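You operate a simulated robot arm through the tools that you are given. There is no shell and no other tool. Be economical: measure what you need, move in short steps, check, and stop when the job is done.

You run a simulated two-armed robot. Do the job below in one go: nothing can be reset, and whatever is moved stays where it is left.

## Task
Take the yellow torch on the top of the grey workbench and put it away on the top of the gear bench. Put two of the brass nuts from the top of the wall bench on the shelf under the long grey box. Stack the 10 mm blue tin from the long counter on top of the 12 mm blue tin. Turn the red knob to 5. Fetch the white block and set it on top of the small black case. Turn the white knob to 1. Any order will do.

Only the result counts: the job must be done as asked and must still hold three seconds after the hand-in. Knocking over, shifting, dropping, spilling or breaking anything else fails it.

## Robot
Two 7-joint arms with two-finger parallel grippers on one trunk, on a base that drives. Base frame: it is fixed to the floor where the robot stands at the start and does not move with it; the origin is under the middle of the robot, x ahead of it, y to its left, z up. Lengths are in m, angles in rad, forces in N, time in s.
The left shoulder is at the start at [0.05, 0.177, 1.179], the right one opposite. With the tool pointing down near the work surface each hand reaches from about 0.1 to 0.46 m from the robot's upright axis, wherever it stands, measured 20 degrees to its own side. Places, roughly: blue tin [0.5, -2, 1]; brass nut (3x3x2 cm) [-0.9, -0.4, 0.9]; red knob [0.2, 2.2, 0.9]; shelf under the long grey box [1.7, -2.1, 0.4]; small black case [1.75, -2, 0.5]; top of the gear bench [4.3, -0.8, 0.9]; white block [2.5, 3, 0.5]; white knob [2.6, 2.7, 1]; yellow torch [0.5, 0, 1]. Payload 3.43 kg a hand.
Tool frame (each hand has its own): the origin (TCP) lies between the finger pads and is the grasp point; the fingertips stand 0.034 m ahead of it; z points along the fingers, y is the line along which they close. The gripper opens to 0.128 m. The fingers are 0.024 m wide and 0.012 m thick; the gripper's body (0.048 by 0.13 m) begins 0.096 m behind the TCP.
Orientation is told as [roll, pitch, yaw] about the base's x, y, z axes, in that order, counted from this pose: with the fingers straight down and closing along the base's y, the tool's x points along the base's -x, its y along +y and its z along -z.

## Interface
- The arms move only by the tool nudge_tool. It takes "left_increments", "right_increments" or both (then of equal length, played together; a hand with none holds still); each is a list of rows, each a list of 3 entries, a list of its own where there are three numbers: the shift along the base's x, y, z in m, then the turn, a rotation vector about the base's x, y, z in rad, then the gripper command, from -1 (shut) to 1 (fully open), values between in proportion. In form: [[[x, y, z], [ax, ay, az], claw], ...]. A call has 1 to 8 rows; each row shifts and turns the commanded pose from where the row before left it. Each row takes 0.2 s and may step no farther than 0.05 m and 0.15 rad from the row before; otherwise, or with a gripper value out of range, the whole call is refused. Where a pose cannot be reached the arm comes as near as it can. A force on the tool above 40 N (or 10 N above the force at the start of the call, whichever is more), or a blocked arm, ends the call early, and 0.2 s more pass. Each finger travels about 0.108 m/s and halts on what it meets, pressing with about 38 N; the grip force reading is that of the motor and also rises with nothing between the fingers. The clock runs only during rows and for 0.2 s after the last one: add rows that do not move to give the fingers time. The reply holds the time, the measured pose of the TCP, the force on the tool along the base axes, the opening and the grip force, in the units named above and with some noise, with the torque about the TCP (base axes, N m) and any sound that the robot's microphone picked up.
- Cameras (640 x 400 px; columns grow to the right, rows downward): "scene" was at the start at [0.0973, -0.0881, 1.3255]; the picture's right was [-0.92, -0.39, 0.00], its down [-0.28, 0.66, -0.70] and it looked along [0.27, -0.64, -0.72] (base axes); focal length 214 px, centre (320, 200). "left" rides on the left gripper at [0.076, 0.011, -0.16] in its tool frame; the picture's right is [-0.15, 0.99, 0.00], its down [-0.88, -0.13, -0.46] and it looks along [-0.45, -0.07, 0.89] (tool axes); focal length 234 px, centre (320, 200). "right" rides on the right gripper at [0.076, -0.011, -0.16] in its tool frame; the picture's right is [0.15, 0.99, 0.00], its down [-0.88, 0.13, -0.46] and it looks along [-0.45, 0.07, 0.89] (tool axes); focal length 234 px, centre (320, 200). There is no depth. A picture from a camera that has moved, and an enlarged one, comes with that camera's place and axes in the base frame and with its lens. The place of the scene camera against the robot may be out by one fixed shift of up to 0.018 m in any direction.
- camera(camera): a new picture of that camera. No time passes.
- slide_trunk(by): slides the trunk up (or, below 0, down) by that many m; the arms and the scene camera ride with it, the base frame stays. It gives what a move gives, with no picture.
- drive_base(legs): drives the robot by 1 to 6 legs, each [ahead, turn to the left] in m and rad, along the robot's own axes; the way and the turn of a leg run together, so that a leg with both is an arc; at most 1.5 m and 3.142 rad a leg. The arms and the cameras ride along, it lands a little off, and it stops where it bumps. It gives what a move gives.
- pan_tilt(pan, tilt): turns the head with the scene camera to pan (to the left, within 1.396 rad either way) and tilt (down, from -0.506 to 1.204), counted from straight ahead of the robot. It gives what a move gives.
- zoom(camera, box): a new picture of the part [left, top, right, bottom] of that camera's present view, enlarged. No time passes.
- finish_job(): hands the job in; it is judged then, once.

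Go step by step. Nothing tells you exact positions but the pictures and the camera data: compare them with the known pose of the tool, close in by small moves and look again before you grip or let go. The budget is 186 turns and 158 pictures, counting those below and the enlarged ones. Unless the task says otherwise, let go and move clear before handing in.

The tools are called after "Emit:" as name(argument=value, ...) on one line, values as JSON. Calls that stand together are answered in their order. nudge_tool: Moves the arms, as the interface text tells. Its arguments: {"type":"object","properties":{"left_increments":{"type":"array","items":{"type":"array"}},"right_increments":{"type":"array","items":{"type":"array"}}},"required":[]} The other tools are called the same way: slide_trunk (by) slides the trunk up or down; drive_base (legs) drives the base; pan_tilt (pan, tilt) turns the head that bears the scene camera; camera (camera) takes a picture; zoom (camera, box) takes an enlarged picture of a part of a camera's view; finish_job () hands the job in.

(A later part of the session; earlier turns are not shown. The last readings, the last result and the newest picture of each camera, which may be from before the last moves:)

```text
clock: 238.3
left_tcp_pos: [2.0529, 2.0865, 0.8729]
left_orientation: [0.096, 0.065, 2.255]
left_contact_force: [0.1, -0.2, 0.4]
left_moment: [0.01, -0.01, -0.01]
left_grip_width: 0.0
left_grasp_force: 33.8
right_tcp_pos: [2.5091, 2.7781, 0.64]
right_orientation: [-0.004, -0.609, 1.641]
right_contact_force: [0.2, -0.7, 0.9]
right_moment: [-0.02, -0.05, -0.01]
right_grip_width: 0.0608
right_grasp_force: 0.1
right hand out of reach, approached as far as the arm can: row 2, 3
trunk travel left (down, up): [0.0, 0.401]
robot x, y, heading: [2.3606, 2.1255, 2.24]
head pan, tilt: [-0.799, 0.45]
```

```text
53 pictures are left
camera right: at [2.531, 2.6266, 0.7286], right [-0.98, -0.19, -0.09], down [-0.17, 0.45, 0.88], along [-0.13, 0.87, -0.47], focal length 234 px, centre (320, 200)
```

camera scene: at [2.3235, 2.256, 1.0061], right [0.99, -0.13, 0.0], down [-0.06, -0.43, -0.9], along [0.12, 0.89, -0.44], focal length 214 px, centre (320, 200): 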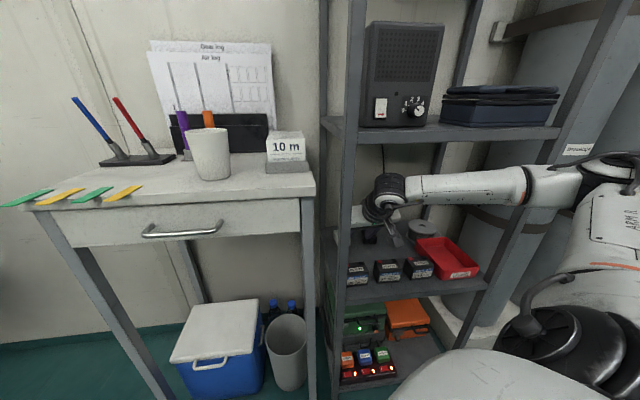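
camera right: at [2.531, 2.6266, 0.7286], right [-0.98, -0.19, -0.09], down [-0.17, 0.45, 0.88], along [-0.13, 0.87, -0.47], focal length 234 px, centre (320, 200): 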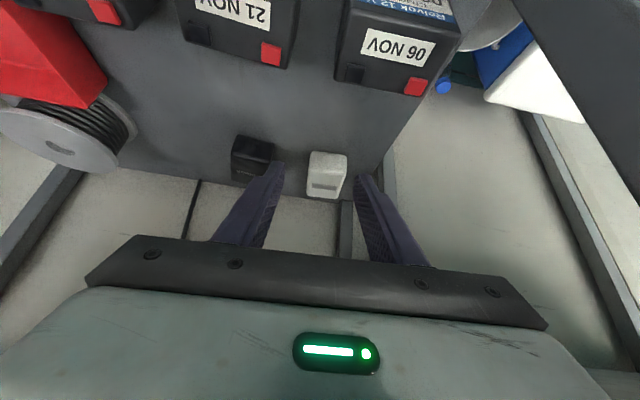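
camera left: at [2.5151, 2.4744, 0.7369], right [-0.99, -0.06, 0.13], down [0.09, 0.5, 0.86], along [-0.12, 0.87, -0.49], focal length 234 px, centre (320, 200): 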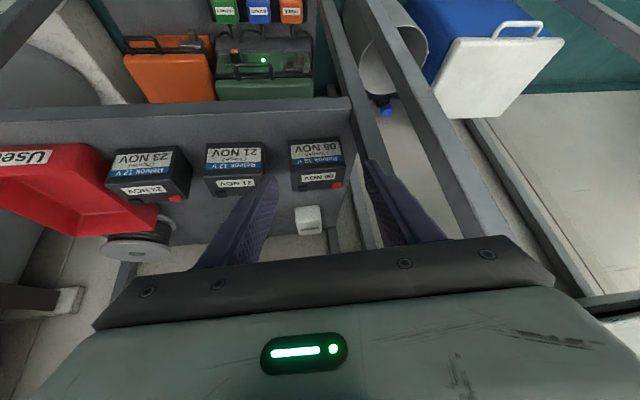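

Emit:
nudge_tool(right_increments=[[[-0.006, 0.03, -0.022], [0, 0, 0], -0.05], [[-0.007, 0.03, -0.022], [0, 0, 0], -0.05], [[-0.007, 0.03, -0.022], [0, 0, 0], -0.05], [[0, 0, 0], [0, 0, 0], -0.05]])

Emit:
camera(camera="right")

```text
clock: 239.3
left_tcp_pos: [2.0533, 2.0873, 0.8716]
left_orientation: [0.095, 0.066, 2.255]
left_contact_force: [0.7, -0.5, 0.2]
left_moment: [0.05, -0.01, -0.03]
left_grip_width: 0.0002
left_grasp_force: 32.8
right_tcp_pos: [2.4916, 2.8708, 0.5733]
right_orientation: [-0.008, -0.608, 1.644]
right_contact_force: [0.3, -0.7, 0.1]
right_moment: [-0.02, 0.01, -0.01]
right_grip_width: 0.0609
right_grasp_force: 0.0
trunk travel left (down, up): [0.0, 0.401]
robot x, y, heading: [2.3596, 2.1229, 2.235]
head pan, tilt: [-0.799, 0.45]
```

```text
52 pictures are left
camera right: at [2.5135, 2.7181, 0.6619], right [-0.98, -0.19, -0.09], down [-0.17, 0.45, 0.88], along [-0.12, 0.87, -0.47], focal length 234 px, centre (320, 200)
```

right: 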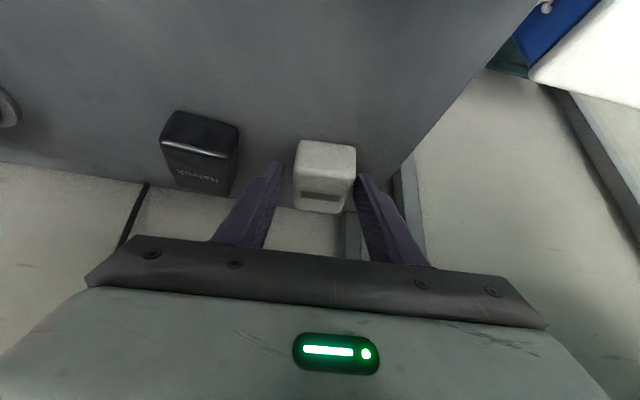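

Emit:
nudge_tool(right_increments=[[[-0.001, 0.004, -0.006], [0, 0, 0], -0.05], [[0, 0, 0], [0, 0, 0], -0.5], [[0, 0, 0], [0, 0, 0], -1], [[0, 0, 0], [0, 0, 0], -1], [[0, 0, 0.02], [0, 0, 0], -1]])

Emit:
camera(camera="right")

```text
clock: 240.6
left_tcp_pos: [2.0529, 2.0873, 0.8717]
left_orientation: [0.095, 0.063, 2.256]
left_contact_force: [-0.7, -0.7, 0.2]
left_moment: [-0.03, -0.01, 0.01]
left_grip_width: 0.0
left_grasp_force: 32.8
right_tcp_pos: [2.4907, 2.8746, 0.587]
right_orientation: [-0.008, -0.608, 1.642]
right_contact_force: [-0.6, -0.8, -2.2]
right_moment: [-0.05, -0.01, -0.01]
right_grip_width: 0.0472
right_grasp_force: 38.0
trunk travel left (down, up): [0.0, 0.401]
robot x, y, heading: [2.3569, 2.1226, 2.235]
head pan, tilt: [-0.799, 0.45]
```

```text
51 pictures are left
camera right: at [2.5123, 2.7228, 0.6759], right [-0.98, -0.19, -0.09], down [-0.17, 0.45, 0.88], along [-0.12, 0.87, -0.47], focal length 234 px, centre (320, 200)
```

right: 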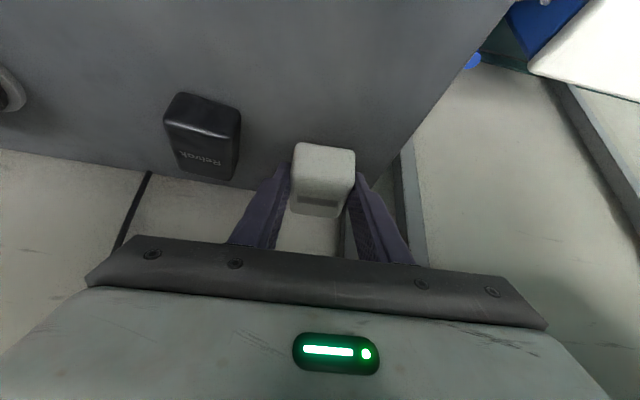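

Held firmly (47 mm). I retrace the way out, keeping between the batteries and the upper shelf.

Emit:
nudge_tool(right_increments=[[[0.006, -0.03, 0.018], [0, 0, 0], -1], [[0.006, -0.03, 0.018], [0, 0, 0], -1], [[0.006, -0.03, 0.018], [0, 0, 0], -1], [[0.003, -0.035, 0.0], [0, 0, 0], -1], [[0.003, -0.035, 0.003], [0, 0, 0], -1], [[0, -0.04, 0.02], [0, 0, 0], -1], [[0, -0.045, 0.02], [0, 0, 0], -1]])

Emit:
camera(camera="scene")

```text
clock: 242.2
left_tcp_pos: [2.0543, 2.0876, 0.8714]
left_orientation: [0.096, 0.065, 2.254]
left_contact_force: [0.0, 0.1, 0.2]
left_moment: [-0.03, 0.01, 0.01]
left_grip_width: 0.0
left_grasp_force: 32.5
right_tcp_pos: [2.515, 2.6686, 0.6821]
right_orientation: [-0.005, -0.606, 1.642]
right_contact_force: [0.7, -0.6, -1.2]
right_moment: [-0.05, -0.01, -0.01]
right_grip_width: 0.0472
right_grasp_force: 38.0
right hand out of reach, approached as far as the arm can: row 7
trunk travel left (down, up): [0.0, 0.401]
robot x, y, heading: [2.3636, 2.1248, 2.244]
head pan, tilt: [-0.799, 0.45]
```

```text
50 pictures are left
camera scene: at [2.3235, 2.2564, 1.006], right [0.99, -0.13, 0.0], down [-0.06, -0.43, -0.9], along [0.12, 0.89, -0.44], focal length 214 px, centre (320, 200)
```

scene: 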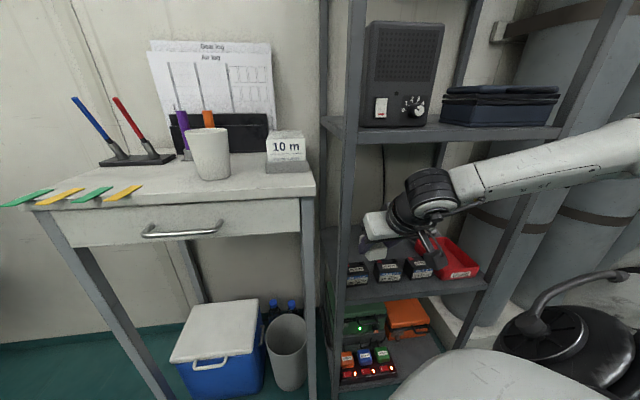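

The block is out and nothing was disturbed. I back away, raise the trunk, and drive toward the red knob's bench.

Emit:
drive_base(legs=[[-0.4, 0]])

Emit:
slide_trunk(by=0.35)

Emit:
nudge_tool(right_increments=[[[0, -0.045, 0], [0, 0, 0], -1], [[0, -0.045, 0], [0, 0, 0], -1], [[0, -0.045, 0], [0, 0, 0], -1]])

Emit:
drive_base(legs=[[0, 1.1], [1.5, 0]])

Emit:
pan_tilt(pan=-0.6, tilt=0.4)

Emit:
camera(camera="scene")

```text
clock: 244.6
left_tcp_pos: [2.2987, 1.7778, 0.8718]
left_orientation: [0.096, 0.064, 2.254]
left_contact_force: [0.7, -0.6, -0.4]
left_moment: [-0.01, 0.01, 0.01]
left_grip_width: 0.0
left_grasp_force: 33.3
right_tcp_pos: [2.761, 2.3612, 0.6822]
right_orientation: [-0.007, -0.606, 1.644]
right_contact_force: [-0.2, -0.6, -1.6]
right_moment: [-0.04, -0.01, -0.01]
right_grip_width: 0.0471
right_grasp_force: 37.8
trunk travel left (down, up): [0.0, 0.401]
robot x, y, heading: [2.6081, 1.8159, 2.239]
head pan, tilt: [-0.799, 0.45]
```

```text
clock: 248.0
left_tcp_pos: [2.2966, 1.7793, 1.2208]
left_orientation: [0.096, 0.065, 2.257]
left_contact_force: [0.2, -0.3, 0.2]
left_moment: [-0.04, -0.02, 0.0]
left_grip_width: 0.0001
left_grasp_force: 33.2
right_tcp_pos: [2.7609, 2.3602, 1.033]
right_orientation: [-0.004, -0.606, 1.644]
right_contact_force: [0.9, 0.4, -1.5]
right_moment: [0.03, 0.01, 0.01]
right_grip_width: 0.0471
right_grasp_force: 37.9
trunk travel left (down, up): [-0.35, 0.051]
robot x, y, heading: [2.6054, 1.8156, 2.239]
head pan, tilt: [-0.799, 0.45]
```

```text
clock: 248.8
left_tcp_pos: [2.2969, 1.7779, 1.2224]
left_orientation: [0.097, 0.065, 2.255]
left_contact_force: [0.5, 0.7, -0.2]
left_moment: [0.05, 0.0, 0.01]
left_grip_width: 0.0
left_grasp_force: 33.1
right_tcp_pos: [2.7687, 2.3498, 1.0635]
right_orientation: [-0.006, -0.605, 1.643]
right_contact_force: [-0.9, 0.3, -1.4]
right_moment: [0.02, 0.0, 0.01]
right_grip_width: 0.0476
right_grasp_force: 38.4
right hand out of reach, approached as far as the arm can: row 1, 2, 3
trunk travel left (down, up): [-0.35, 0.051]
robot x, y, heading: [2.6015, 1.8154, 2.235]
head pan, tilt: [-0.799, 0.45]
```

```text
clock: 258.9
left_tcp_pos: [1.0189, 1.2786, 1.2217]
left_orientation: [0.096, 0.063, -2.971]
left_contact_force: [0.0, -0.1, -0.6]
left_moment: [-0.02, -0.01, 0.01]
left_grip_width: 0.0
left_grasp_force: 33.1
right_tcp_pos: [0.751, 1.9693, 1.0619]
right_orientation: [-0.005, -0.602, 2.699]
right_contact_force: [0.3, 1.2, -1.3]
right_moment: [-0.01, -0.02, -0.02]
right_grip_width: 0.0471
right_grasp_force: 37.7
trunk travel left (down, up): [-0.35, 0.051]
robot x, y, heading: [1.137, 1.5601, -2.983]
head pan, tilt: [-0.799, 0.45]
```

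```text
clock: 259.7
left_tcp_pos: [1.0171, 1.2771, 1.2216]
left_orientation: [0.097, 0.064, -2.971]
left_contact_force: [-0.3, 0.3, 0.0]
left_moment: [-0.02, 0.0, 0.02]
left_grip_width: 0.0001
left_grasp_force: 33.0
right_tcp_pos: [0.7504, 1.9684, 1.0627]
right_orientation: [-0.005, -0.6, 2.7]
right_contact_force: [0.1, 0.5, -0.5]
right_moment: [-0.03, -0.02, 0.02]
right_grip_width: 0.047
right_grasp_force: 37.9
trunk travel left (down, up): [-0.35, 0.051]
robot x, y, heading: [1.1372, 1.5588, -2.983]
head pan, tilt: [-0.6, 0.4]
```

```text
49 pictures are left
camera scene: at [0.9802, 1.5772, 1.3607], right [0.43, 0.9, 0.0], down [0.35, -0.17, -0.92], along [-0.83, 0.4, -0.39], focal length 214 px, centre (320, 200)
```

scene: 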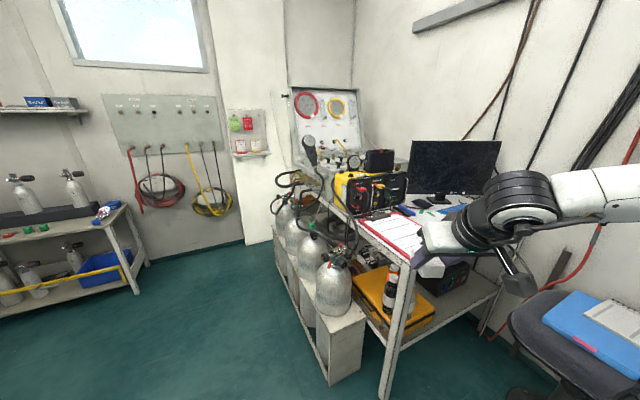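

Emit:
zoom(camera="scene", box=[270, 80, 450, 260])

```text
2.22 times, centred on (360, 170) of scene
camera zoom: at [0.9802, 1.5772, 1.3607], right [0.43, 0.9, 0.0], down [0.35, -0.17, -0.92], along [-0.83, 0.4, -0.39], focal length 477 px, centre (231, 267)
```

zoom: 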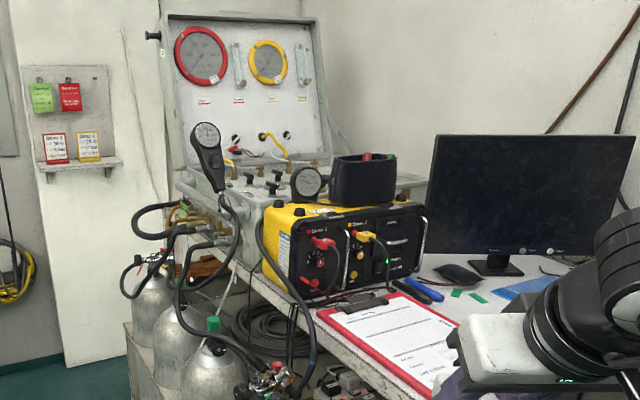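

The red knob is on the black/yellow diver panel, whose face looks toward +x at about (0.15, 2.19, 0.94). I'll use the left hand from the desk's right end; first I tuck in the right hand with the block.

Emit:
nudge_tool(right_increments=[[[0.02, -0.02, 0.01], [0.04, 0.07, 0], -1], [[0.02, -0.02, 0.01], [0.04, 0.07, 0], -1], [[0.02, -0.02, 0.01], [0.04, 0.07, 0], -1], [[0.02, -0.02, 0.01], [0.04, 0.07, 0], -1], [[0.02, -0.02, 0], [0.04, 0.07, 0], -1], [[0.02, -0.02, 0], [0.04, 0.07, 0], -1], [[0.02, -0.02, 0], [0.03, 0.06, 0], -1]])

Emit:
drive_base(legs=[[0, -1.38], [0.82, 0]])

Emit:
pan_tilt(pan=0.9, tilt=0.5)

Emit:
camera(camera="scene")

```text
clock: 261.3
left_tcp_pos: [1.0182, 1.2769, 1.2224]
left_orientation: [0.096, 0.064, -2.971]
left_contact_force: [-0.3, 0.5, 0.5]
left_moment: [0.01, 0.04, -0.01]
left_grip_width: 0.0002
left_grasp_force: 33.1
right_tcp_pos: [0.7132, 1.9015, 1.2567]
right_orientation: [-0.099, -1.15, 2.773]
right_contact_force: [-0.1, -0.4, -1.7]
right_moment: [-0.01, -0.04, -0.03]
right_grip_width: 0.0471
right_grasp_force: 37.8
right hand out of reach, approached as far as the arm can: row 1, 2, 3, 4, 5, 6, 7
trunk travel left (down, up): [-0.35, 0.051]
robot x, y, heading: [1.1354, 1.5647, -2.982]
head pan, tilt: [-0.6, 0.4]
```

```text
clock: 268.8
left_tcp_pos: [0.5735, 2.373, 1.2217]
left_orientation: [0.096, 0.064, 1.918]
left_contact_force: [-0.1, -0.8, -0.7]
left_moment: [0.01, 0.02, 0.01]
left_grip_width: 0.0001
left_grasp_force: 32.9
right_tcp_pos: [1.1376, 2.781, 1.2555]
right_orientation: [-0.098, -1.147, 1.375]
right_contact_force: [-0.3, -0.6, -1.1]
right_moment: [-0.05, 0.02, 0.05]
right_grip_width: 0.0472
right_grasp_force: 37.5
trunk travel left (down, up): [-0.35, 0.051]
robot x, y, heading: [0.8776, 2.3093, 1.902]
head pan, tilt: [-0.6, 0.4]
stopped in leg 2: the robot was blocked; the commanded pose is now the measured one
```

```text
clock: 270.4
left_tcp_pos: [0.5734, 2.3744, 1.2223]
left_orientation: [0.097, 0.064, 1.917]
left_contact_force: [-0.4, 0.6, -0.7]
left_moment: [0.01, 0.0, 0.0]
left_grip_width: 0.0002
left_grasp_force: 32.9
right_tcp_pos: [1.1364, 2.784, 1.2555]
right_orientation: [-0.098, -1.146, 1.376]
right_contact_force: [-0.6, -0.5, -1.2]
right_moment: [-0.02, 0.01, 0.01]
right_grip_width: 0.0476
right_grasp_force: 38.2
trunk travel left (down, up): [-0.35, 0.051]
robot x, y, heading: [0.877, 2.3065, 1.899]
head pan, tilt: [0.901, 0.499]
```

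```text
47 pictures are left
camera scene: at [0.7618, 2.3887, 1.3516], right [0.33, 0.94, 0.0], down [0.45, -0.16, -0.88], along [-0.83, 0.29, -0.48], focal length 214 px, centre (320, 200)
```

scene: 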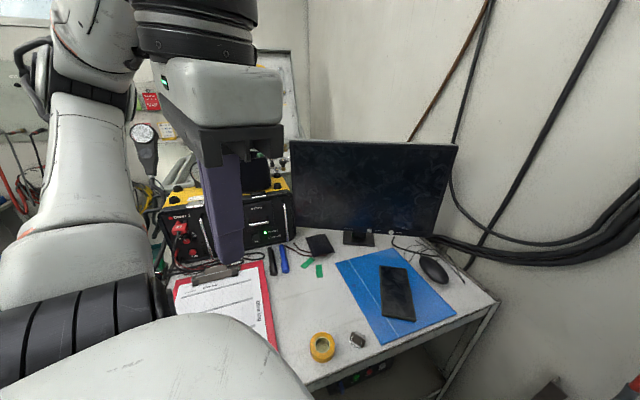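

Emit:
zoom(camera="scene", box=[150, 180, 300, 280])

Emit:
drive_base(legs=[[-0.1, 0], [0, 1.24]])

```text
4.00 times, centred on (225, 230) of scene
camera zoom: at [0.7618, 2.3887, 1.3516], right [0.33, 0.94, 0.0], down [0.45, -0.16, -0.88], along [-0.83, 0.29, -0.48], focal length 858 px, centre (700, 80)
```

zoom: 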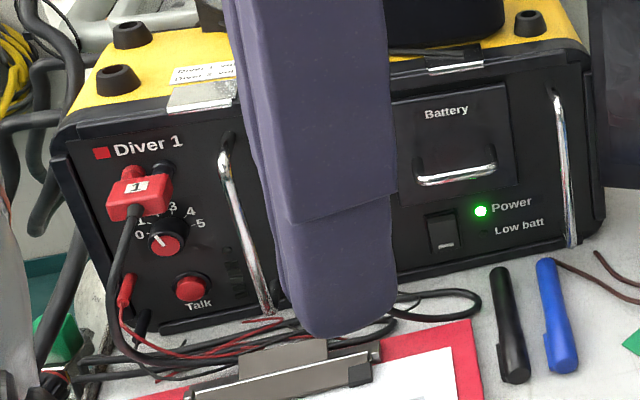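

```text
clock: 274.6
left_tcp_pos: [0.7446, 1.9484, 1.222]
left_orientation: [0.096, 0.064, -3.13]
left_contact_force: [0.1, 1.0, 0.2]
left_moment: [-0.01, -0.01, 0.02]
left_grip_width: 0.0001
left_grasp_force: 33.4
right_tcp_pos: [0.542, 2.614, 1.2559]
right_orientation: [-0.096, -1.146, 2.612]
right_contact_force: [0.6, -0.2, -1.8]
right_moment: [-0.02, -0.03, 0.03]
right_grip_width: 0.0471
right_grasp_force: 37.8
trunk travel left (down, up): [-0.35, 0.051]
robot x, y, heading: [0.9056, 2.2095, 3.137]
head pan, tilt: [0.901, 0.499]
```

The red dial runs 0–5 like the white one, pointer now near 0–1, target 5 at the right; a plug sits above it. Before lowering, I pull the right hand (with block) back beside the robot, pointing down.

Emit:
nudge_tool(right_increments=[[[0.02, 0, 0.01], [-0.07, -0.12, 0], -1], [[0.02, 0, 0.0], [-0.07, -0.12, 0], -1], [[0.03, 0, 0], [-0.07, -0.12, 0], -1], [[0.03, 0, 0], [-0.07, -0.12, 0], -1], [[0.03, 0, 0], [-0.07, -0.12, 0], -1], [[0.03, 0, 0], [-0.07, -0.12, 0], -1], [[0.03, 0, 0], [-0.07, -0.12, 0], -1], [[0.03, 0, 0], [-0.07, -0.12, 0], -1]], left_increments=[[[-0.02, 0, 0.02], [0, 0.14, 0], -0.2], [[-0.02, 0, 0.02], [0, 0.14, 0], -0.2], [[-0.02, 0, 0.02], [0, 0.14, 0], -0.2], [[-0.02, 0, 0.02], [0, 0.14, 0], -0.2], [[-0.02, 0, 0.02], [0, 0.14, 0], -0.2], [[-0.02, 0, 0.0], [0, 0.14, 0], -0.2], [[-0.02, 0, 0], [0, 0.14, 0], -0.2], [[-0.02, 0, 0], [0, 0.14, 0], -0.2]])

Emit:
nudge_tool(right_increments=[[[0.03, 0, 0], [-0.03, -0.04, 0], -1], [[0.03, 0, 0], [0, 0, 0], -1], [[0.03, 0, 0], [0, 0, 0], -1], [[0, 0, 0], [0, 0, 0], -1]], left_increments=[[[-0.02, 0.02, 0], [0, 0.14, 0], -0.2], [[-0.02, 0.03, 0], [0, 0.14, 0], -0.2], [[-0.02, 0.03, 0], [0, 0.14, 0], -0.2], [[0, 0.03, 0], [0, 0.02, 0], -0.2]])

```text
clock: 276.4
left_tcp_pos: [0.5827, 1.9512, 1.3192]
left_orientation: [0.071, -1.058, -3.113]
left_contact_force: [-0.2, 0.4, -0.3]
left_moment: [0.04, -0.03, 0.0]
left_grip_width: 0.0512
left_grasp_force: 0.1
left hand out of reach, approached as far as the arm can: row 1
right_tcp_pos: [0.7631, 2.6154, 1.2679]
right_orientation: [-0.098, -0.032, 2.615]
right_contact_force: [0.4, -0.9, -1.8]
right_moment: [0.01, 0.01, 0.0]
right_grip_width: 0.0475
right_grasp_force: 37.9
trunk travel left (down, up): [-0.35, 0.051]
robot x, y, heading: [0.9037, 2.2099, 3.139]
head pan, tilt: [0.901, 0.499]
```

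```text
clock: 277.4
left_tcp_pos: [0.5159, 2.0686, 1.3337]
left_orientation: [-0.067, -1.496, -2.979]
left_contact_force: [-0.4, 0.1, -0.5]
left_moment: [0.02, 0.0, 0.04]
left_grip_width: 0.0514
left_grasp_force: 0.1
left hand out of reach, approached as far as the arm can: row 2, 3
right_tcp_pos: [0.8044, 2.6126, 1.2262]
right_orientation: [-0.09, 0.013, 2.614]
right_contact_force: [0.2, 0.9, -1.6]
right_moment: [0.0, 0.02, 0.0]
right_grip_width: 0.0473
right_grasp_force: 37.7
right hand out of reach, approached as far as the arm can: row 1, 2, 3
trunk travel left (down, up): [-0.35, 0.051]
robot x, y, heading: [0.9055, 2.2098, 3.135]
head pan, tilt: [0.901, 0.499]
```

Both hands are set. For the knob I tilt the left hand ~30° downward (so its camera clears the desk), lower the trunk, and take a look.

Emit:
nudge_tool(left_increments=[[[0.02, 0, 0], [0, -0.14, 0], -0.2], [[0, 0.02, 0], [0, -0.14, 0], -0.2], [[0, 0.03, 0], [0, -0.14, 0], -0.2], [[0, 0.03, 0], [0, 0, 0.0], -0.2]])

Emit:
slide_trunk(by=-0.28)

Emit:
camera(camera="left")

```text
clock: 278.4
left_tcp_pos: [0.5287, 2.1352, 1.3363]
left_orientation: [0.011, -1.058, -3.034]
left_contact_force: [0.5, 1.6, 0.1]
left_moment: [-0.02, -0.02, 0.03]
left_grip_width: 0.0514
left_grasp_force: 0.1
right_tcp_pos: [0.8033, 2.6128, 1.2259]
right_orientation: [-0.092, 0.015, 2.613]
right_contact_force: [0.4, 0.0, -0.9]
right_moment: [0.03, -0.02, -0.02]
right_grip_width: 0.0473
right_grasp_force: 38.0
trunk travel left (down, up): [-0.35, 0.051]
robot x, y, heading: [0.9094, 2.2129, 3.139]
head pan, tilt: [0.901, 0.499]
```

```text
clock: 281.2
left_tcp_pos: [0.5296, 2.1344, 1.0567]
left_orientation: [0.007, -1.063, -3.031]
left_contact_force: [0.7, 0.7, -0.1]
left_moment: [-0.01, 0.02, 0.0]
left_grip_width: 0.0512
left_grasp_force: 0.0
right_tcp_pos: [0.8031, 2.6135, 0.947]
right_orientation: [-0.092, 0.014, 2.613]
right_contact_force: [0.3, -0.2, -1.1]
right_moment: [0.0, 0.02, -0.02]
right_grip_width: 0.0472
right_grasp_force: 38.0
trunk travel left (down, up): [-0.07, 0.331]
robot x, y, heading: [0.9037, 2.2077, 3.139]
head pan, tilt: [0.901, 0.499]
```

```text
45 pictures are left
camera left: at [0.7048, 2.1464, 1.0678], right [0.04, -0.99, 0.13], down [-0.05, 0.13, 0.99], along [-1.0, -0.05, -0.04], focal length 234 px, centre (320, 200)
```

left: 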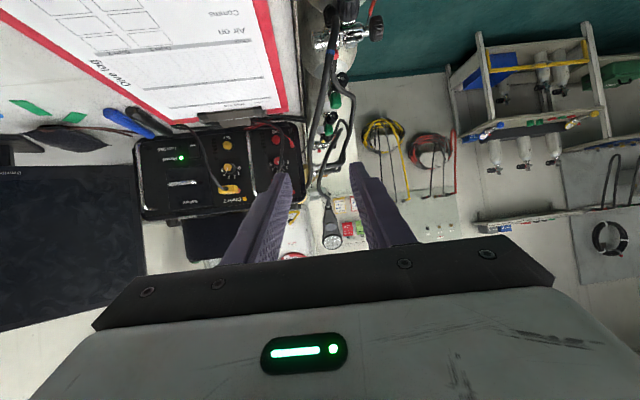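

Emit:
zoom(camera="left", box=[200, 100, 320, 220])

```text
3.33 times, centred on (260, 160) of left
camera zoom: at [0.7048, 2.1464, 1.0678], right [0.04, -0.99, 0.13], down [-0.05, 0.13, 0.99], along [-1.0, -0.05, -0.04], focal length 781 px, centre (520, 333)
```

zoom: 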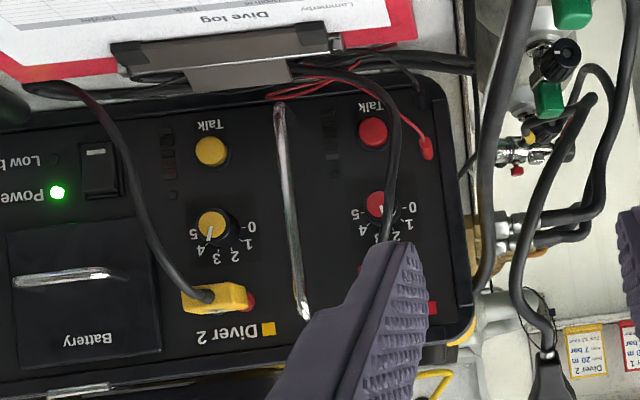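

The red knob is at about (0.15, 2.208, 0.942), pointing at ~1; a cable passes just left of it, so I must grip it from above and below. I roll the left hand clockwise in free air and test the roll range.

Emit:
nudge_tool(left_increments=[[[0, 0.02, 0], [0, 0.13, -0.05], -0.2], [[0, 0.02, 0], [0, 0.13, -0.05], -0.2], [[0, 0.02, 0], [0, 0.05, 0], -0.2], [[0, 0, 0], [-0.14, 0, -0.028], -0.2], [[0, 0, 0], [-0.14, 0, -0.028], -0.2], [[0, 0, 0], [-0.14, 0, -0.028], -0.2], [[0, 0, 0], [-0.14, 0, -0.028], -0.2], [[0, 0, 0], [-0.14, 0, -0.028], -0.2]])

Emit:
nudge_tool(left_increments=[[[0, 0, 0], [-0.14, 0, -0.028], -0.2], [[0, 0, 0], [-0.14, 0, -0.028], -0.2], [[0, 0, 0], [-0.14, 0, -0.028], -0.2], [[0, 0, 0], [-0.14, 0, -0.028], -0.2], [[0, 0, 0], [-0.14, 0, -0.028], -0.2], [[0, 0, 0], [-0.14, 0, -0.028], -0.2], [[0, 0, 0], [-0.14, 0, -0.028], -0.2], [[0, 0, 0], [-0.14, 0, -0.028], -0.2]])

```text
clock: 281.8
left_tcp_pos: [0.5009, 2.1027, 1.0732]
left_orientation: [-0.408, -1.216, -2.565]
left_contact_force: [-0.4, 0.5, 0.5]
left_moment: [0.0, -0.01, 0.03]
left_grip_width: 0.0514
left_grasp_force: 0.0
right_tcp_pos: [0.8028, 2.6135, 0.9458]
right_orientation: [-0.091, 0.014, 2.615]
right_contact_force: [0.1, 0.4, -0.9]
right_moment: [0.01, 0.03, 0.01]
right_grip_width: 0.0473
right_grasp_force: 38.1
trunk travel left (down, up): [-0.07, 0.331]
robot x, y, heading: [0.9059, 2.2092, 3.138]
head pan, tilt: [0.901, 0.499]
stopped in row 2 (left hand): the arm was blocked; the commanded pose is now the measured one
```

```text
clock: 283.6
left_tcp_pos: [0.489, 2.0877, 1.0738]
left_orientation: [1.375, -0.606, 1.9]
left_contact_force: [-0.5, -0.2, -0.6]
left_moment: [0.02, -0.02, 0.0]
left_grip_width: 0.0509
left_grasp_force: 0.1
right_tcp_pos: [0.8038, 2.6125, 0.9461]
right_orientation: [-0.092, 0.014, 2.613]
right_contact_force: [0.3, 0.4, -0.6]
right_moment: [0.0, 0.01, 0.0]
right_grip_width: 0.0468
right_grasp_force: 37.9
trunk travel left (down, up): [-0.07, 0.331]
robot x, y, heading: [0.9043, 2.2122, 3.144]
head pan, tilt: [0.901, 0.499]
```

Emit:
nudge_tool(left_increments=[[[0, 0, 0], [-0.14, -0.01, -0.028], -0.2], [[0, 0, 0], [-0.14, 0, -0.028], -0.2], [[0, 0, 0], [-0.14, 0, -0.028], -0.2], [[0, 0, 0], [-0.14, 0, -0.028], -0.2], [[0, 0, 0], [-0.14, 0, -0.028], -0.2], [[0, 0, 0], [-0.14, 0, -0.028], -0.2], [[0, 0, 0], [-0.14, 0, -0.028], -0.2], [[0, 0, 0], [-0.14, 0, -0.028], -0.2]])

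Emit:
camera(camera="scene")

```text
clock: 285.4
left_tcp_pos: [0.4961, 2.1257, 1.0198]
left_orientation: [1.552, 0.535, 1.578]
left_contact_force: [0.6, -0.1, -0.6]
left_moment: [0.0, -0.01, 0.03]
left_grip_width: 0.051
left_grasp_force: 0.0
left hand out of reach, approached as far as the arm can: row 7, 8
right_tcp_pos: [0.8026, 2.6121, 0.9471]
right_orientation: [-0.091, 0.014, 2.613]
right_contact_force: [1.5, -0.6, -0.6]
right_moment: [0.01, 0.01, 0.02]
right_grip_width: 0.0472
right_grasp_force: 37.5
trunk travel left (down, up): [-0.07, 0.331]
robot x, y, heading: [0.905, 2.2133, 3.138]
head pan, tilt: [0.901, 0.499]
```

```text
43 pictures are left
camera scene: at [0.776, 2.1256, 1.0716], right [-0.78, 0.62, 0.0], down [0.3, 0.37, -0.88], along [-0.55, -0.69, -0.48], focal length 214 px, centre (320, 200)
```

scene: 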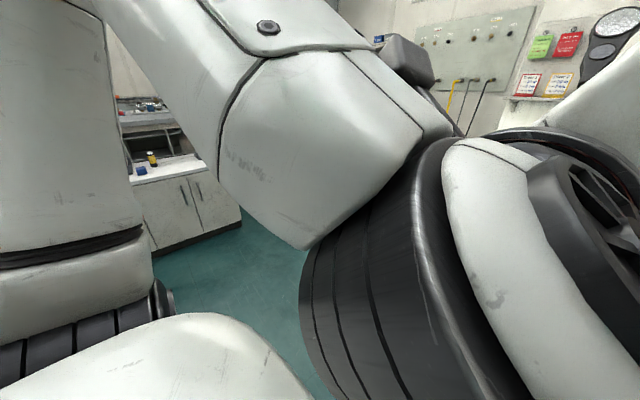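

The roll works from about 126° to 59° of the closing axis. I roll back to the start of that range and line up in front of the knob at some distance.

Emit:
nudge_tool(left_increments=[[[0, 0.01, 0], [0.14, 0.02, 0], -0.2], [[0, 0.01, 0], [0.14, 0.02, 0], -0.2], [[0, 0.01, 0], [0.14, 0.02, 0], -0.2], [[0, 0.01, 0], [0.14, 0, 0], -0.2], [[0, 0.01, 0], [0.14, 0, 0], -0.2], [[0, 0.01, 0], [0.14, 0, 0], -0.2], [[0, 0.01, 0], [0.14, 0, 0], -0.2], [[0, 0.01, 0], [0.1, 0, 0], -0.2]])

Emit:
nudge_tool(left_increments=[[[-0.03, 0, 0], [0, 0, 0], -0.2], [[-0.03, 0, 0], [0, 0, 0], -0.2]])

Emit:
slide_trunk(by=-0.05)

Emit:
camera(camera="left")

```text
clock: 287.2
left_tcp_pos: [0.4955, 2.2038, 1.0187]
left_orientation: [1.587, -0.55, 1.597]
left_contact_force: [0.4, 0.2, -0.6]
left_moment: [-0.02, 0.01, -0.01]
left_grip_width: 0.0513
left_grasp_force: 0.0
right_tcp_pos: [0.8028, 2.6126, 0.9479]
right_orientation: [-0.091, 0.014, 2.616]
right_contact_force: [-0.5, 0.0, -1.7]
right_moment: [0.02, 0.01, -0.08]
right_grip_width: 0.0471
right_grasp_force: 38.1
trunk travel left (down, up): [-0.07, 0.331]
robot x, y, heading: [0.9039, 2.2102, 3.137]
head pan, tilt: [0.901, 0.499]
```

```text
clock: 287.8
left_tcp_pos: [0.4364, 2.2032, 1.0185]
left_orientation: [1.59, -0.548, 1.599]
left_contact_force: [-0.7, -1.0, 0.3]
left_moment: [-0.03, 0.02, -0.03]
left_grip_width: 0.0512
left_grasp_force: 0.0
right_tcp_pos: [0.804, 2.6128, 0.9473]
right_orientation: [-0.091, 0.013, 2.614]
right_contact_force: [-0.9, 0.3, -1.1]
right_moment: [0.04, 0.04, 0.02]
right_grip_width: 0.0473
right_grasp_force: 38.0
trunk travel left (down, up): [-0.07, 0.331]
robot x, y, heading: [0.9041, 2.2098, 3.136]
head pan, tilt: [0.901, 0.499]
```

```text
clock: 288.8
left_tcp_pos: [0.4366, 2.2016, 0.9692]
left_orientation: [1.589, -0.547, 1.599]
left_contact_force: [0.1, -0.4, 0.0]
left_moment: [-0.01, 0.05, 0.0]
left_grip_width: 0.0513
left_grasp_force: 0.0
right_tcp_pos: [0.8034, 2.613, 0.8959]
right_orientation: [-0.091, 0.014, 2.615]
right_contact_force: [-0.4, -1.0, -0.9]
right_moment: [0.02, -0.01, 0.01]
right_grip_width: 0.0472
right_grasp_force: 38.1
trunk travel left (down, up): [-0.02, 0.381]
robot x, y, heading: [0.9112, 2.2061, 3.137]
head pan, tilt: [0.901, 0.499]
```

```text
42 pictures are left
camera left: at [0.5968, 2.1403, 0.9362], right [0.03, -0.39, 0.92], down [0.43, 0.84, 0.34], along [-0.9, 0.39, 0.19], focal length 234 px, centre (320, 200)
```

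left: 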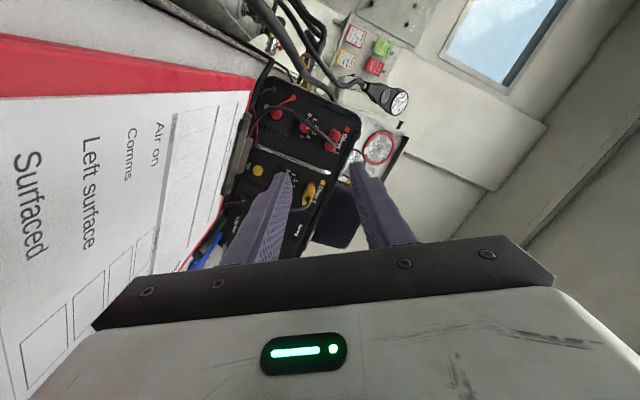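

Emit:
zoom(camera="left", box=[240, 80, 360, 180])

```text
4.00 times, centred on (300, 130) of left
camera zoom: at [0.5968, 2.1403, 0.9362], right [0.03, -0.39, 0.92], down [0.43, 0.84, 0.34], along [-0.9, 0.39, 0.19], focal length 937 px, centre (400, 480)
```

zoom: 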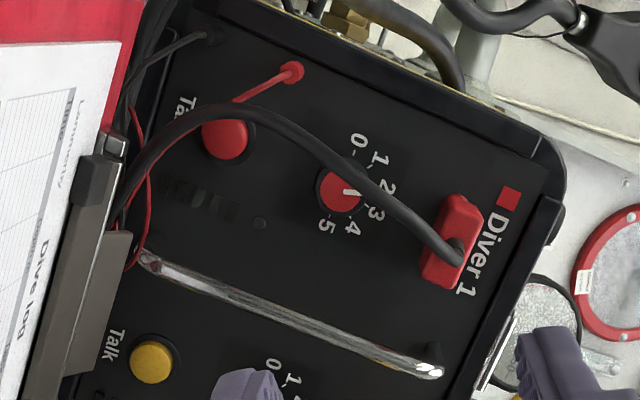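

I can see the knob clearly: it now points at about 2–2.5 and the cable hugs its left/upper side, so gripping is blocked. I will close the fingers and rub the knob's free right side downward, which turns it clockwise toward 5. First I align at a distance.

Emit:
nudge_tool(left_increments=[[[0, 0.009, -0.002], [-0.14, 0, 0], -1], [[0, 0.009, -0.002], [-0.14, 0, 0], -1], [[0, 0.009, -0.002], [-0.14, 0, 0], -1], [[0, 0.008, -0.002], [-0.13, 0, 0.03], -1]])

Emit:
drive_base(legs=[[0.07, 0]])

Emit:
nudge_tool(left_increments=[[[-0.03, 0, 0], [0, 0, 0], -1], [[-0.03, 0, 0], [0, 0, 0], -1], [[-0.03, 0, 0], [0, 0, 0], -1]])

Emit:
camera(camera="left")

```text
clock: 289.8
left_tcp_pos: [0.4371, 2.239, 0.9607]
left_orientation: [1.604, 0.004, 1.626]
left_contact_force: [-0.8, 0.1, 0.0]
left_moment: [-0.01, -0.02, -0.06]
left_grip_width: 0.0
left_grasp_force: 33.2
right_tcp_pos: [0.8034, 2.6128, 0.8965]
right_orientation: [-0.091, 0.014, 2.615]
right_contact_force: [0.1, -0.1, -1.2]
right_moment: [0.0, -0.01, 0.02]
right_grip_width: 0.0472
right_grasp_force: 37.9
trunk travel left (down, up): [-0.02, 0.381]
robot x, y, heading: [0.9094, 2.2096, 3.135]
head pan, tilt: [0.901, 0.499]
```

```text
clock: 290.8
left_tcp_pos: [0.394, 2.2369, 0.9604]
left_orientation: [1.6, 0.003, 1.629]
left_contact_force: [-0.5, -0.1, -0.6]
left_moment: [-0.01, 0.01, 0.02]
left_grip_width: 0.0
left_grasp_force: 33.0
right_tcp_pos: [0.7584, 2.614, 0.8958]
right_orientation: [-0.091, 0.017, 2.614]
right_contact_force: [-0.6, 0.5, -2.5]
right_moment: [-0.01, -0.02, -0.03]
right_grip_width: 0.047
right_grasp_force: 37.7
trunk travel left (down, up): [-0.02, 0.381]
robot x, y, heading: [0.8657, 2.2113, 3.14]
head pan, tilt: [0.901, 0.499]
stopped in leg 1: the robot was blocked; the commanded pose is now the measured one
```

```text
clock: 291.6
left_tcp_pos: [0.3052, 2.2384, 0.9603]
left_orientation: [1.602, 0.002, 1.629]
left_contact_force: [-0.3, 0.7, -0.3]
left_moment: [-0.03, -0.02, 0.0]
left_grip_width: 0.0
left_grasp_force: 33.1
right_tcp_pos: [0.759, 2.6123, 0.896]
right_orientation: [-0.09, 0.015, 2.616]
right_contact_force: [0.0, 0.2, -1.1]
right_moment: [0.0, 0.01, 0.0]
right_grip_width: 0.047
right_grasp_force: 38.2
trunk travel left (down, up): [-0.02, 0.381]
robot x, y, heading: [0.8646, 2.2068, 3.14]
head pan, tilt: [0.901, 0.499]
```

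```text
40 pictures are left
camera left: at [0.4669, 2.1745, 0.9661], right [0.02, 0.15, 0.99], down [0.4, 0.9, -0.15], along [-0.92, 0.4, -0.04], focal length 234 px, centre (320, 200)
```

left: 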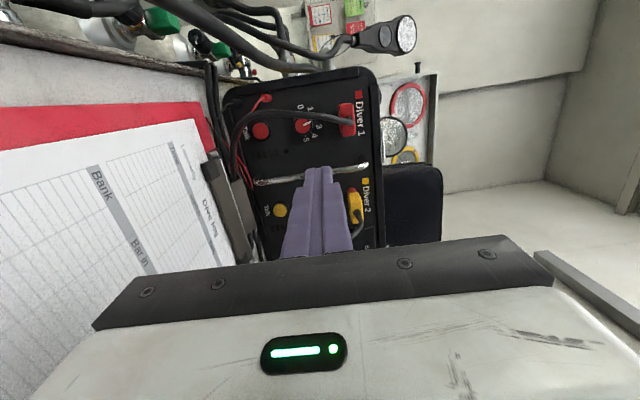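

Emit:
nudge_tool(left_increments=[[[-0.04, -0.001, 0], [0, 0, 0], -1], [[-0.04, -0.001, 0], [0, 0, 0], -1], [[-0.025, 0, 0], [0, 0, 0], -1], [[-0.012, 0, 0], [0, 0, 0], -1]])

Emit:
zoom(camera="left", box=[240, 60, 380, 200])

```text
clock: 292.6
left_tcp_pos: [0.1895, 2.2371, 0.9611]
left_orientation: [1.602, 0.003, 1.628]
left_contact_force: [30.5, -7.3, -3.9]
left_moment: [-0.05, -0.28, -0.03]
left_grip_width: 0.0
left_grasp_force: 33.0
right_tcp_pos: [0.7613, 2.612, 0.8964]
right_orientation: [-0.089, 0.012, 2.617]
right_contact_force: [0.0, -0.3, -1.3]
right_moment: [-0.05, 0.0, -0.02]
right_grip_width: 0.0471
right_grasp_force: 38.3
trunk travel left (down, up): [-0.02, 0.381]
robot x, y, heading: [0.8707, 2.2076, 3.138]
head pan, tilt: [0.901, 0.499]
```

```text
2.86 times, centred on (310, 130) of left
camera zoom: at [0.3519, 2.1723, 0.9665], right [0.02, 0.15, 0.99], down [0.4, 0.9, -0.15], along [-0.92, 0.4, -0.04], focal length 669 px, centre (349, 400)
```

zoom: 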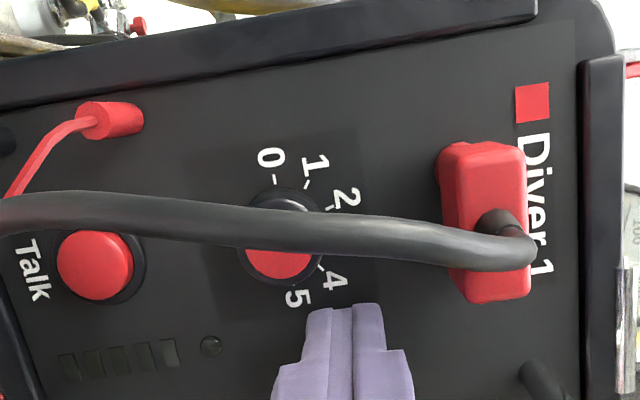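

Fingertips touched the panel; I ease off, press lightly against the knob's right side and rub downward.

Emit:
nudge_tool(left_increments=[[[0.008, 0, 0], [0, 0, 0], -1], [[0, -0.008, 0.0], [0, 0, 0], -1], [[0, -0.006, 0], [0, 0, 0], -1], [[0, -0.001, -0.006], [0, 0, 0], -1], [[0, 0, -0.006], [0, 0, 0], -1], [[0, 0, -0.006], [0, 0, 0], -1]])

Emit:
zoom(camera="left", box=[240, 60, 380, 200])

```text
clock: 294.0
left_tcp_pos: [0.1942, 2.2256, 0.9392]
left_orientation: [1.596, 0.008, 1.622]
left_contact_force: [7.9, 16.3, -3.9]
left_moment: [-0.05, -0.06, -0.41]
left_grip_width: 0.0002
left_grasp_force: 32.7
right_tcp_pos: [0.7594, 2.6149, 0.8948]
right_orientation: [-0.089, 0.016, 2.613]
right_contact_force: [0.7, -1.0, -2.0]
right_moment: [-0.05, 0.0, -0.03]
right_grip_width: 0.0471
right_grasp_force: 37.7
trunk travel left (down, up): [-0.02, 0.381]
robot x, y, heading: [0.8672, 2.2089, 3.137]
head pan, tilt: [0.901, 0.499]
```

```text
2.86 times, centred on (310, 130) of left
camera zoom: at [0.3569, 2.1599, 0.9463], right [0.02, 0.15, 0.99], down [0.41, 0.9, -0.15], along [-0.91, 0.4, -0.05], focal length 669 px, centre (349, 400)
```

zoom: 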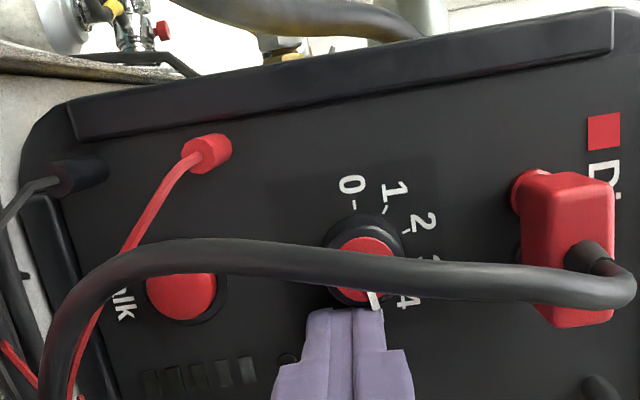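

The pointer has come round to about 5. I withdraw sideways and back, then check.

Emit:
nudge_tool(left_increments=[[[0, 0.006, 0], [0, 0, 0], -1], [[0, 0.006, 0], [0, 0, 0], -1], [[0.035, 0, 0], [0, 0, 0], -1], [[0.04, -0.01, 0.01], [0, 0, 0], -1], [[0.04, -0.03, 0.02], [0, 0, 0], -1]])

Emit:
zoom(camera="left", box=[250, 90, 370, 190])

```text
refused: row 5 steps farther than a row can; nothing moved
```

```text
4.00 times, centred on (310, 140) of left
camera zoom: at [0.3569, 2.1599, 0.9463], right [0.02, 0.15, 0.99], down [0.41, 0.9, -0.15], along [-0.91, 0.4, -0.05], focal length 937 px, centre (360, 440)
```

zoom: 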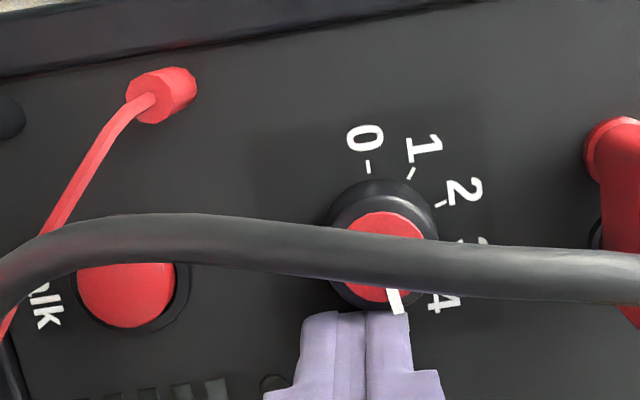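

It stands just short of 5 (about 4.7). I rub 2.5 mm further, then withdraw and look.

Emit:
nudge_tool(left_increments=[[[0, 0, -0.0025], [0, 0, 0], -1], [[0, 0.006, 0], [0, 0, 0], -1], [[0, 0.006, 0], [0, 0, 0], -1], [[0.035, 0, 0], [0, 0, 0], -1], [[0.04, -0.01, 0.005], [0, 0, 0], -1], [[0.03, -0.02, 0.01], [0, 0, 0], -1]])

Emit:
zoom(camera="left", box=[260, 100, 350, 175])

```text
clock: 295.4
left_tcp_pos: [0.2971, 2.2023, 0.9558]
left_orientation: [1.602, 0.004, 1.628]
left_contact_force: [-0.6, 0.3, 0.0]
left_moment: [-0.01, 0.03, -0.01]
left_grip_width: 0.0002
left_grasp_force: 33.3
right_tcp_pos: [0.7588, 2.6129, 0.8959]
right_orientation: [-0.091, 0.015, 2.616]
right_contact_force: [-0.5, -0.5, -0.9]
right_moment: [-0.02, -0.04, 0.01]
right_grip_width: 0.0474
right_grasp_force: 37.8
trunk travel left (down, up): [-0.02, 0.381]
robot x, y, heading: [0.8651, 2.2114, 3.133]
head pan, tilt: [0.901, 0.499]
```

```text
5.33 times, centred on (305, 138) of left
camera zoom: at [0.4599, 2.138, 0.9603], right [0.02, 0.15, 0.99], down [0.4, 0.9, -0.15], along [-0.92, 0.4, -0.04], focal length 1249 px, centre (400, 533)
```

zoom: 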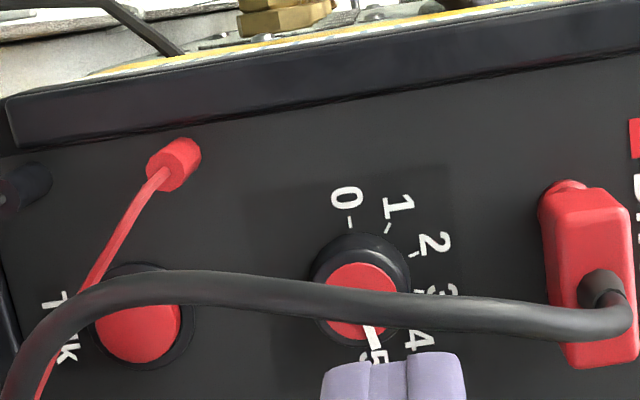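

The pointer is on 5. I raise the trunk to clear the desk, back away, and restore the left hand to pointing down.

Emit:
slide_trunk(by=0.33)

Emit:
drive_base(legs=[[-0.3, 0]])

Emit:
nudge_tool(left_increments=[[[0.01, 0, 0], [0.14, 0, 0], -1], [[0.01, 0, 0], [0.14, 0, 0], -1], [[0.01, 0, 0], [0.14, 0, 0], -1], [[0, 0, 0], [0.14, 0, 0], -1], [[0, 0, 0], [0.14, 0, 0], -1], [[0, -0.02, 0], [0.14, 0, 0], -1], [[0, -0.02, 0], [0.14, 0, 0], -1], [[0, -0.02, 0], [0.14, 0, 0], -1]])

Emit:
nudge_tool(left_increments=[[[0, -0.02, 0], [0.14, 0, 0], -1], [[0, -0.02, 0], [0.14, 0, 0], -1], [[0, -0.02, 0], [0.14, 0, 0], -1], [[0, 0, 0], [0, -0.14, 0], -1], [[0.02, 0, 0], [0, -0.14, 0], -1], [[0.02, 0, 0], [0, -0.14, 0], -1], [[0.02, 0, 0], [0, -0.14, 0], -1], [[0.02, 0, 0], [0, -0.14, 0], -1]])

Emit:
nudge_tool(left_increments=[[[0.02, 0, 0], [0, -0.14, 0], -1], [[0.02, 0, 0], [0, -0.14, 0], -1], [[0.02, 0, 0], [0, -0.14, 0], -1], [[0.0, 0, 0], [0, -0.14, 0], -1], [[0.0, 0, 0], [0, -0.14, 0], -1], [[0.0, 0, 0], [0, -0.14, 0], -1]])

```text
clock: 298.6
left_tcp_pos: [0.2966, 2.2031, 1.2847]
left_orientation: [1.601, 0.003, 1.63]
left_contact_force: [0.7, 0.0, 0.7]
left_moment: [-0.02, 0.01, 0.01]
left_grip_width: 0.0
left_grasp_force: 32.8
right_tcp_pos: [0.7591, 2.6145, 1.225]
right_orientation: [-0.091, 0.015, 2.616]
right_contact_force: [-0.4, -0.6, -1.1]
right_moment: [0.02, -0.02, -0.04]
right_grip_width: 0.0474
right_grasp_force: 38.0
trunk travel left (down, up): [-0.35, 0.051]
robot x, y, heading: [0.8633, 2.2118, 3.137]
head pan, tilt: [0.901, 0.499]
```

```text
clock: 300.7
left_tcp_pos: [0.5987, 2.2002, 1.2839]
left_orientation: [1.602, 0.004, 1.63]
left_contact_force: [0.6, -0.3, -0.1]
left_moment: [0.01, 0.0, -0.01]
left_grip_width: 0.0003
left_grasp_force: 32.8
right_tcp_pos: [1.0597, 2.6129, 1.2277]
right_orientation: [-0.091, 0.013, 2.619]
right_contact_force: [-0.2, -0.3, -2.4]
right_moment: [0.01, 0.01, -0.01]
right_grip_width: 0.0472
right_grasp_force: 38.3
trunk travel left (down, up): [-0.35, 0.051]
robot x, y, heading: [1.1658, 2.2122, 3.142]
head pan, tilt: [0.901, 0.499]
```

```text
clock: 302.5
left_tcp_pos: [0.6271, 2.1393, 1.2826]
left_orientation: [1.478, -1.116, 1.707]
left_contact_force: [-0.1, 0.2, 0.3]
left_moment: [-0.01, 0.0, -0.01]
left_grip_width: 0.0003
left_grasp_force: 33.1
right_tcp_pos: [1.059, 2.612, 1.2266]
right_orientation: [-0.092, 0.016, 2.617]
right_contact_force: [0.6, 0.0, -1.3]
right_moment: [-0.01, 0.0, 0.03]
right_grip_width: 0.0474
right_grasp_force: 37.6
trunk travel left (down, up): [-0.35, 0.051]
robot x, y, heading: [1.1654, 2.2085, 3.141]
head pan, tilt: [0.901, 0.499]
```

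```text
clock: 304.3
left_tcp_pos: [0.7097, 2.0804, 1.2836]
left_orientation: [0.068, -0.807, 3.091]
left_contact_force: [0.2, -0.4, -0.5]
left_moment: [0.0, 0.01, 0.03]
left_grip_width: 0.0
left_grasp_force: 32.6
right_tcp_pos: [1.0589, 2.6125, 1.2267]
right_orientation: [-0.089, 0.017, 2.619]
right_contact_force: [0.1, 1.2, -1.6]
right_moment: [0.01, 0.0, 0.01]
right_grip_width: 0.0471
right_grasp_force: 37.7
trunk travel left (down, up): [-0.35, 0.051]
robot x, y, heading: [1.1664, 2.2095, 3.135]
head pan, tilt: [0.901, 0.499]
```

```text
clock: 305.7
left_tcp_pos: [0.7689, 2.0817, 1.2845]
left_orientation: [0.029, 0.029, 3.105]
left_contact_force: [-0.3, -0.1, -0.9]
left_moment: [0.0, 0.02, 0.0]
left_grip_width: 0.0
left_grasp_force: 32.9
right_tcp_pos: [1.0598, 2.6123, 1.2265]
right_orientation: [-0.091, 0.015, 2.619]
right_contact_force: [-0.4, 0.1, -2.1]
right_moment: [-0.03, 0.0, 0.03]
right_grip_width: 0.0476
right_grasp_force: 38.1
trunk travel left (down, up): [-0.35, 0.051]
robot x, y, heading: [1.1697, 2.2098, 3.136]
head pan, tilt: [0.901, 0.499]
```

Emit:
drive_base(legs=[[0, 0.7], [1.5, 0], [0, 0.87], [1.2, 0], [0, -1.4]])

Emit:
pan_tilt(pan=0.2, tilt=0.5)

Emit:
camera(camera="scene")

```text
clock: 326.5
left_tcp_pos: [-0.4796, -0.1205, 1.2846]
left_orientation: [0.03, 0.027, -3.087]
left_contact_force: [-0.2, -0.4, -0.5]
left_moment: [0.02, -0.02, -0.01]
left_grip_width: 0.0
left_grasp_force: 32.8
right_tcp_pos: [-0.2355, 0.435, 1.2261]
right_orientation: [-0.092, 0.015, 2.707]
right_contact_force: [0.1, -0.4, -1.3]
right_moment: [-0.05, 0.04, 0.01]
right_grip_width: 0.0469
right_grasp_force: 37.9
trunk travel left (down, up): [-0.35, 0.051]
robot x, y, heading: [-0.0996, 0.0437, -3.053]
head pan, tilt: [0.901, 0.499]
```

```text
clock: 327.5
left_tcp_pos: [-0.4797, -0.1195, 1.2848]
left_orientation: [0.03, 0.028, -3.086]
left_contact_force: [1.1, 1.0, -0.2]
left_moment: [-0.01, 0.01, -0.02]
left_grip_width: 0.0001
left_grasp_force: 32.8
right_tcp_pos: [-0.2368, 0.4352, 1.2268]
right_orientation: [-0.09, 0.016, 2.708]
right_contact_force: [-0.5, 0.3, -1.0]
right_moment: [-0.01, 0.01, -0.01]
right_grip_width: 0.047
right_grasp_force: 37.9
trunk travel left (down, up): [-0.35, 0.051]
robot x, y, heading: [-0.0948, 0.0444, -3.052]
head pan, tilt: [0.201, 0.499]
```

```text
35 pictures are left
camera scene: at [-0.257, -0.0024, 1.3516], right [-0.28, 0.96, 0.0], down [0.46, 0.14, -0.88], along [-0.84, -0.25, -0.48], focal length 214 px, centre (320, 200)
```

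scene: 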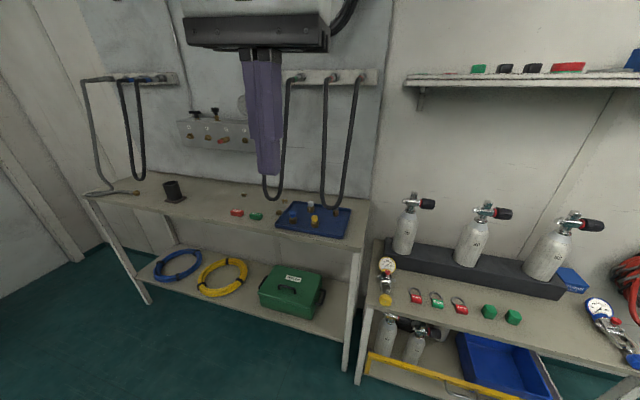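

Emit:
zoom(camera="scene", box=[150, 170, 370, 260])

```text
2.91 times, centred on (260, 215) of scene
camera zoom: at [-0.257, -0.0024, 1.3516], right [-0.28, 0.96, 0.0], down [0.46, 0.14, -0.88], along [-0.84, -0.25, -0.48], focal length 624 px, centre (494, 156)
```

zoom: 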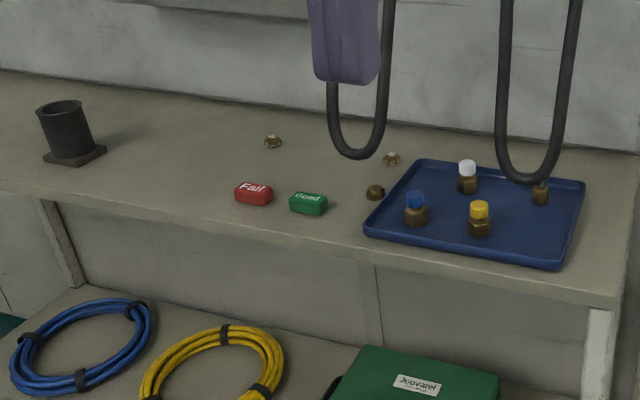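

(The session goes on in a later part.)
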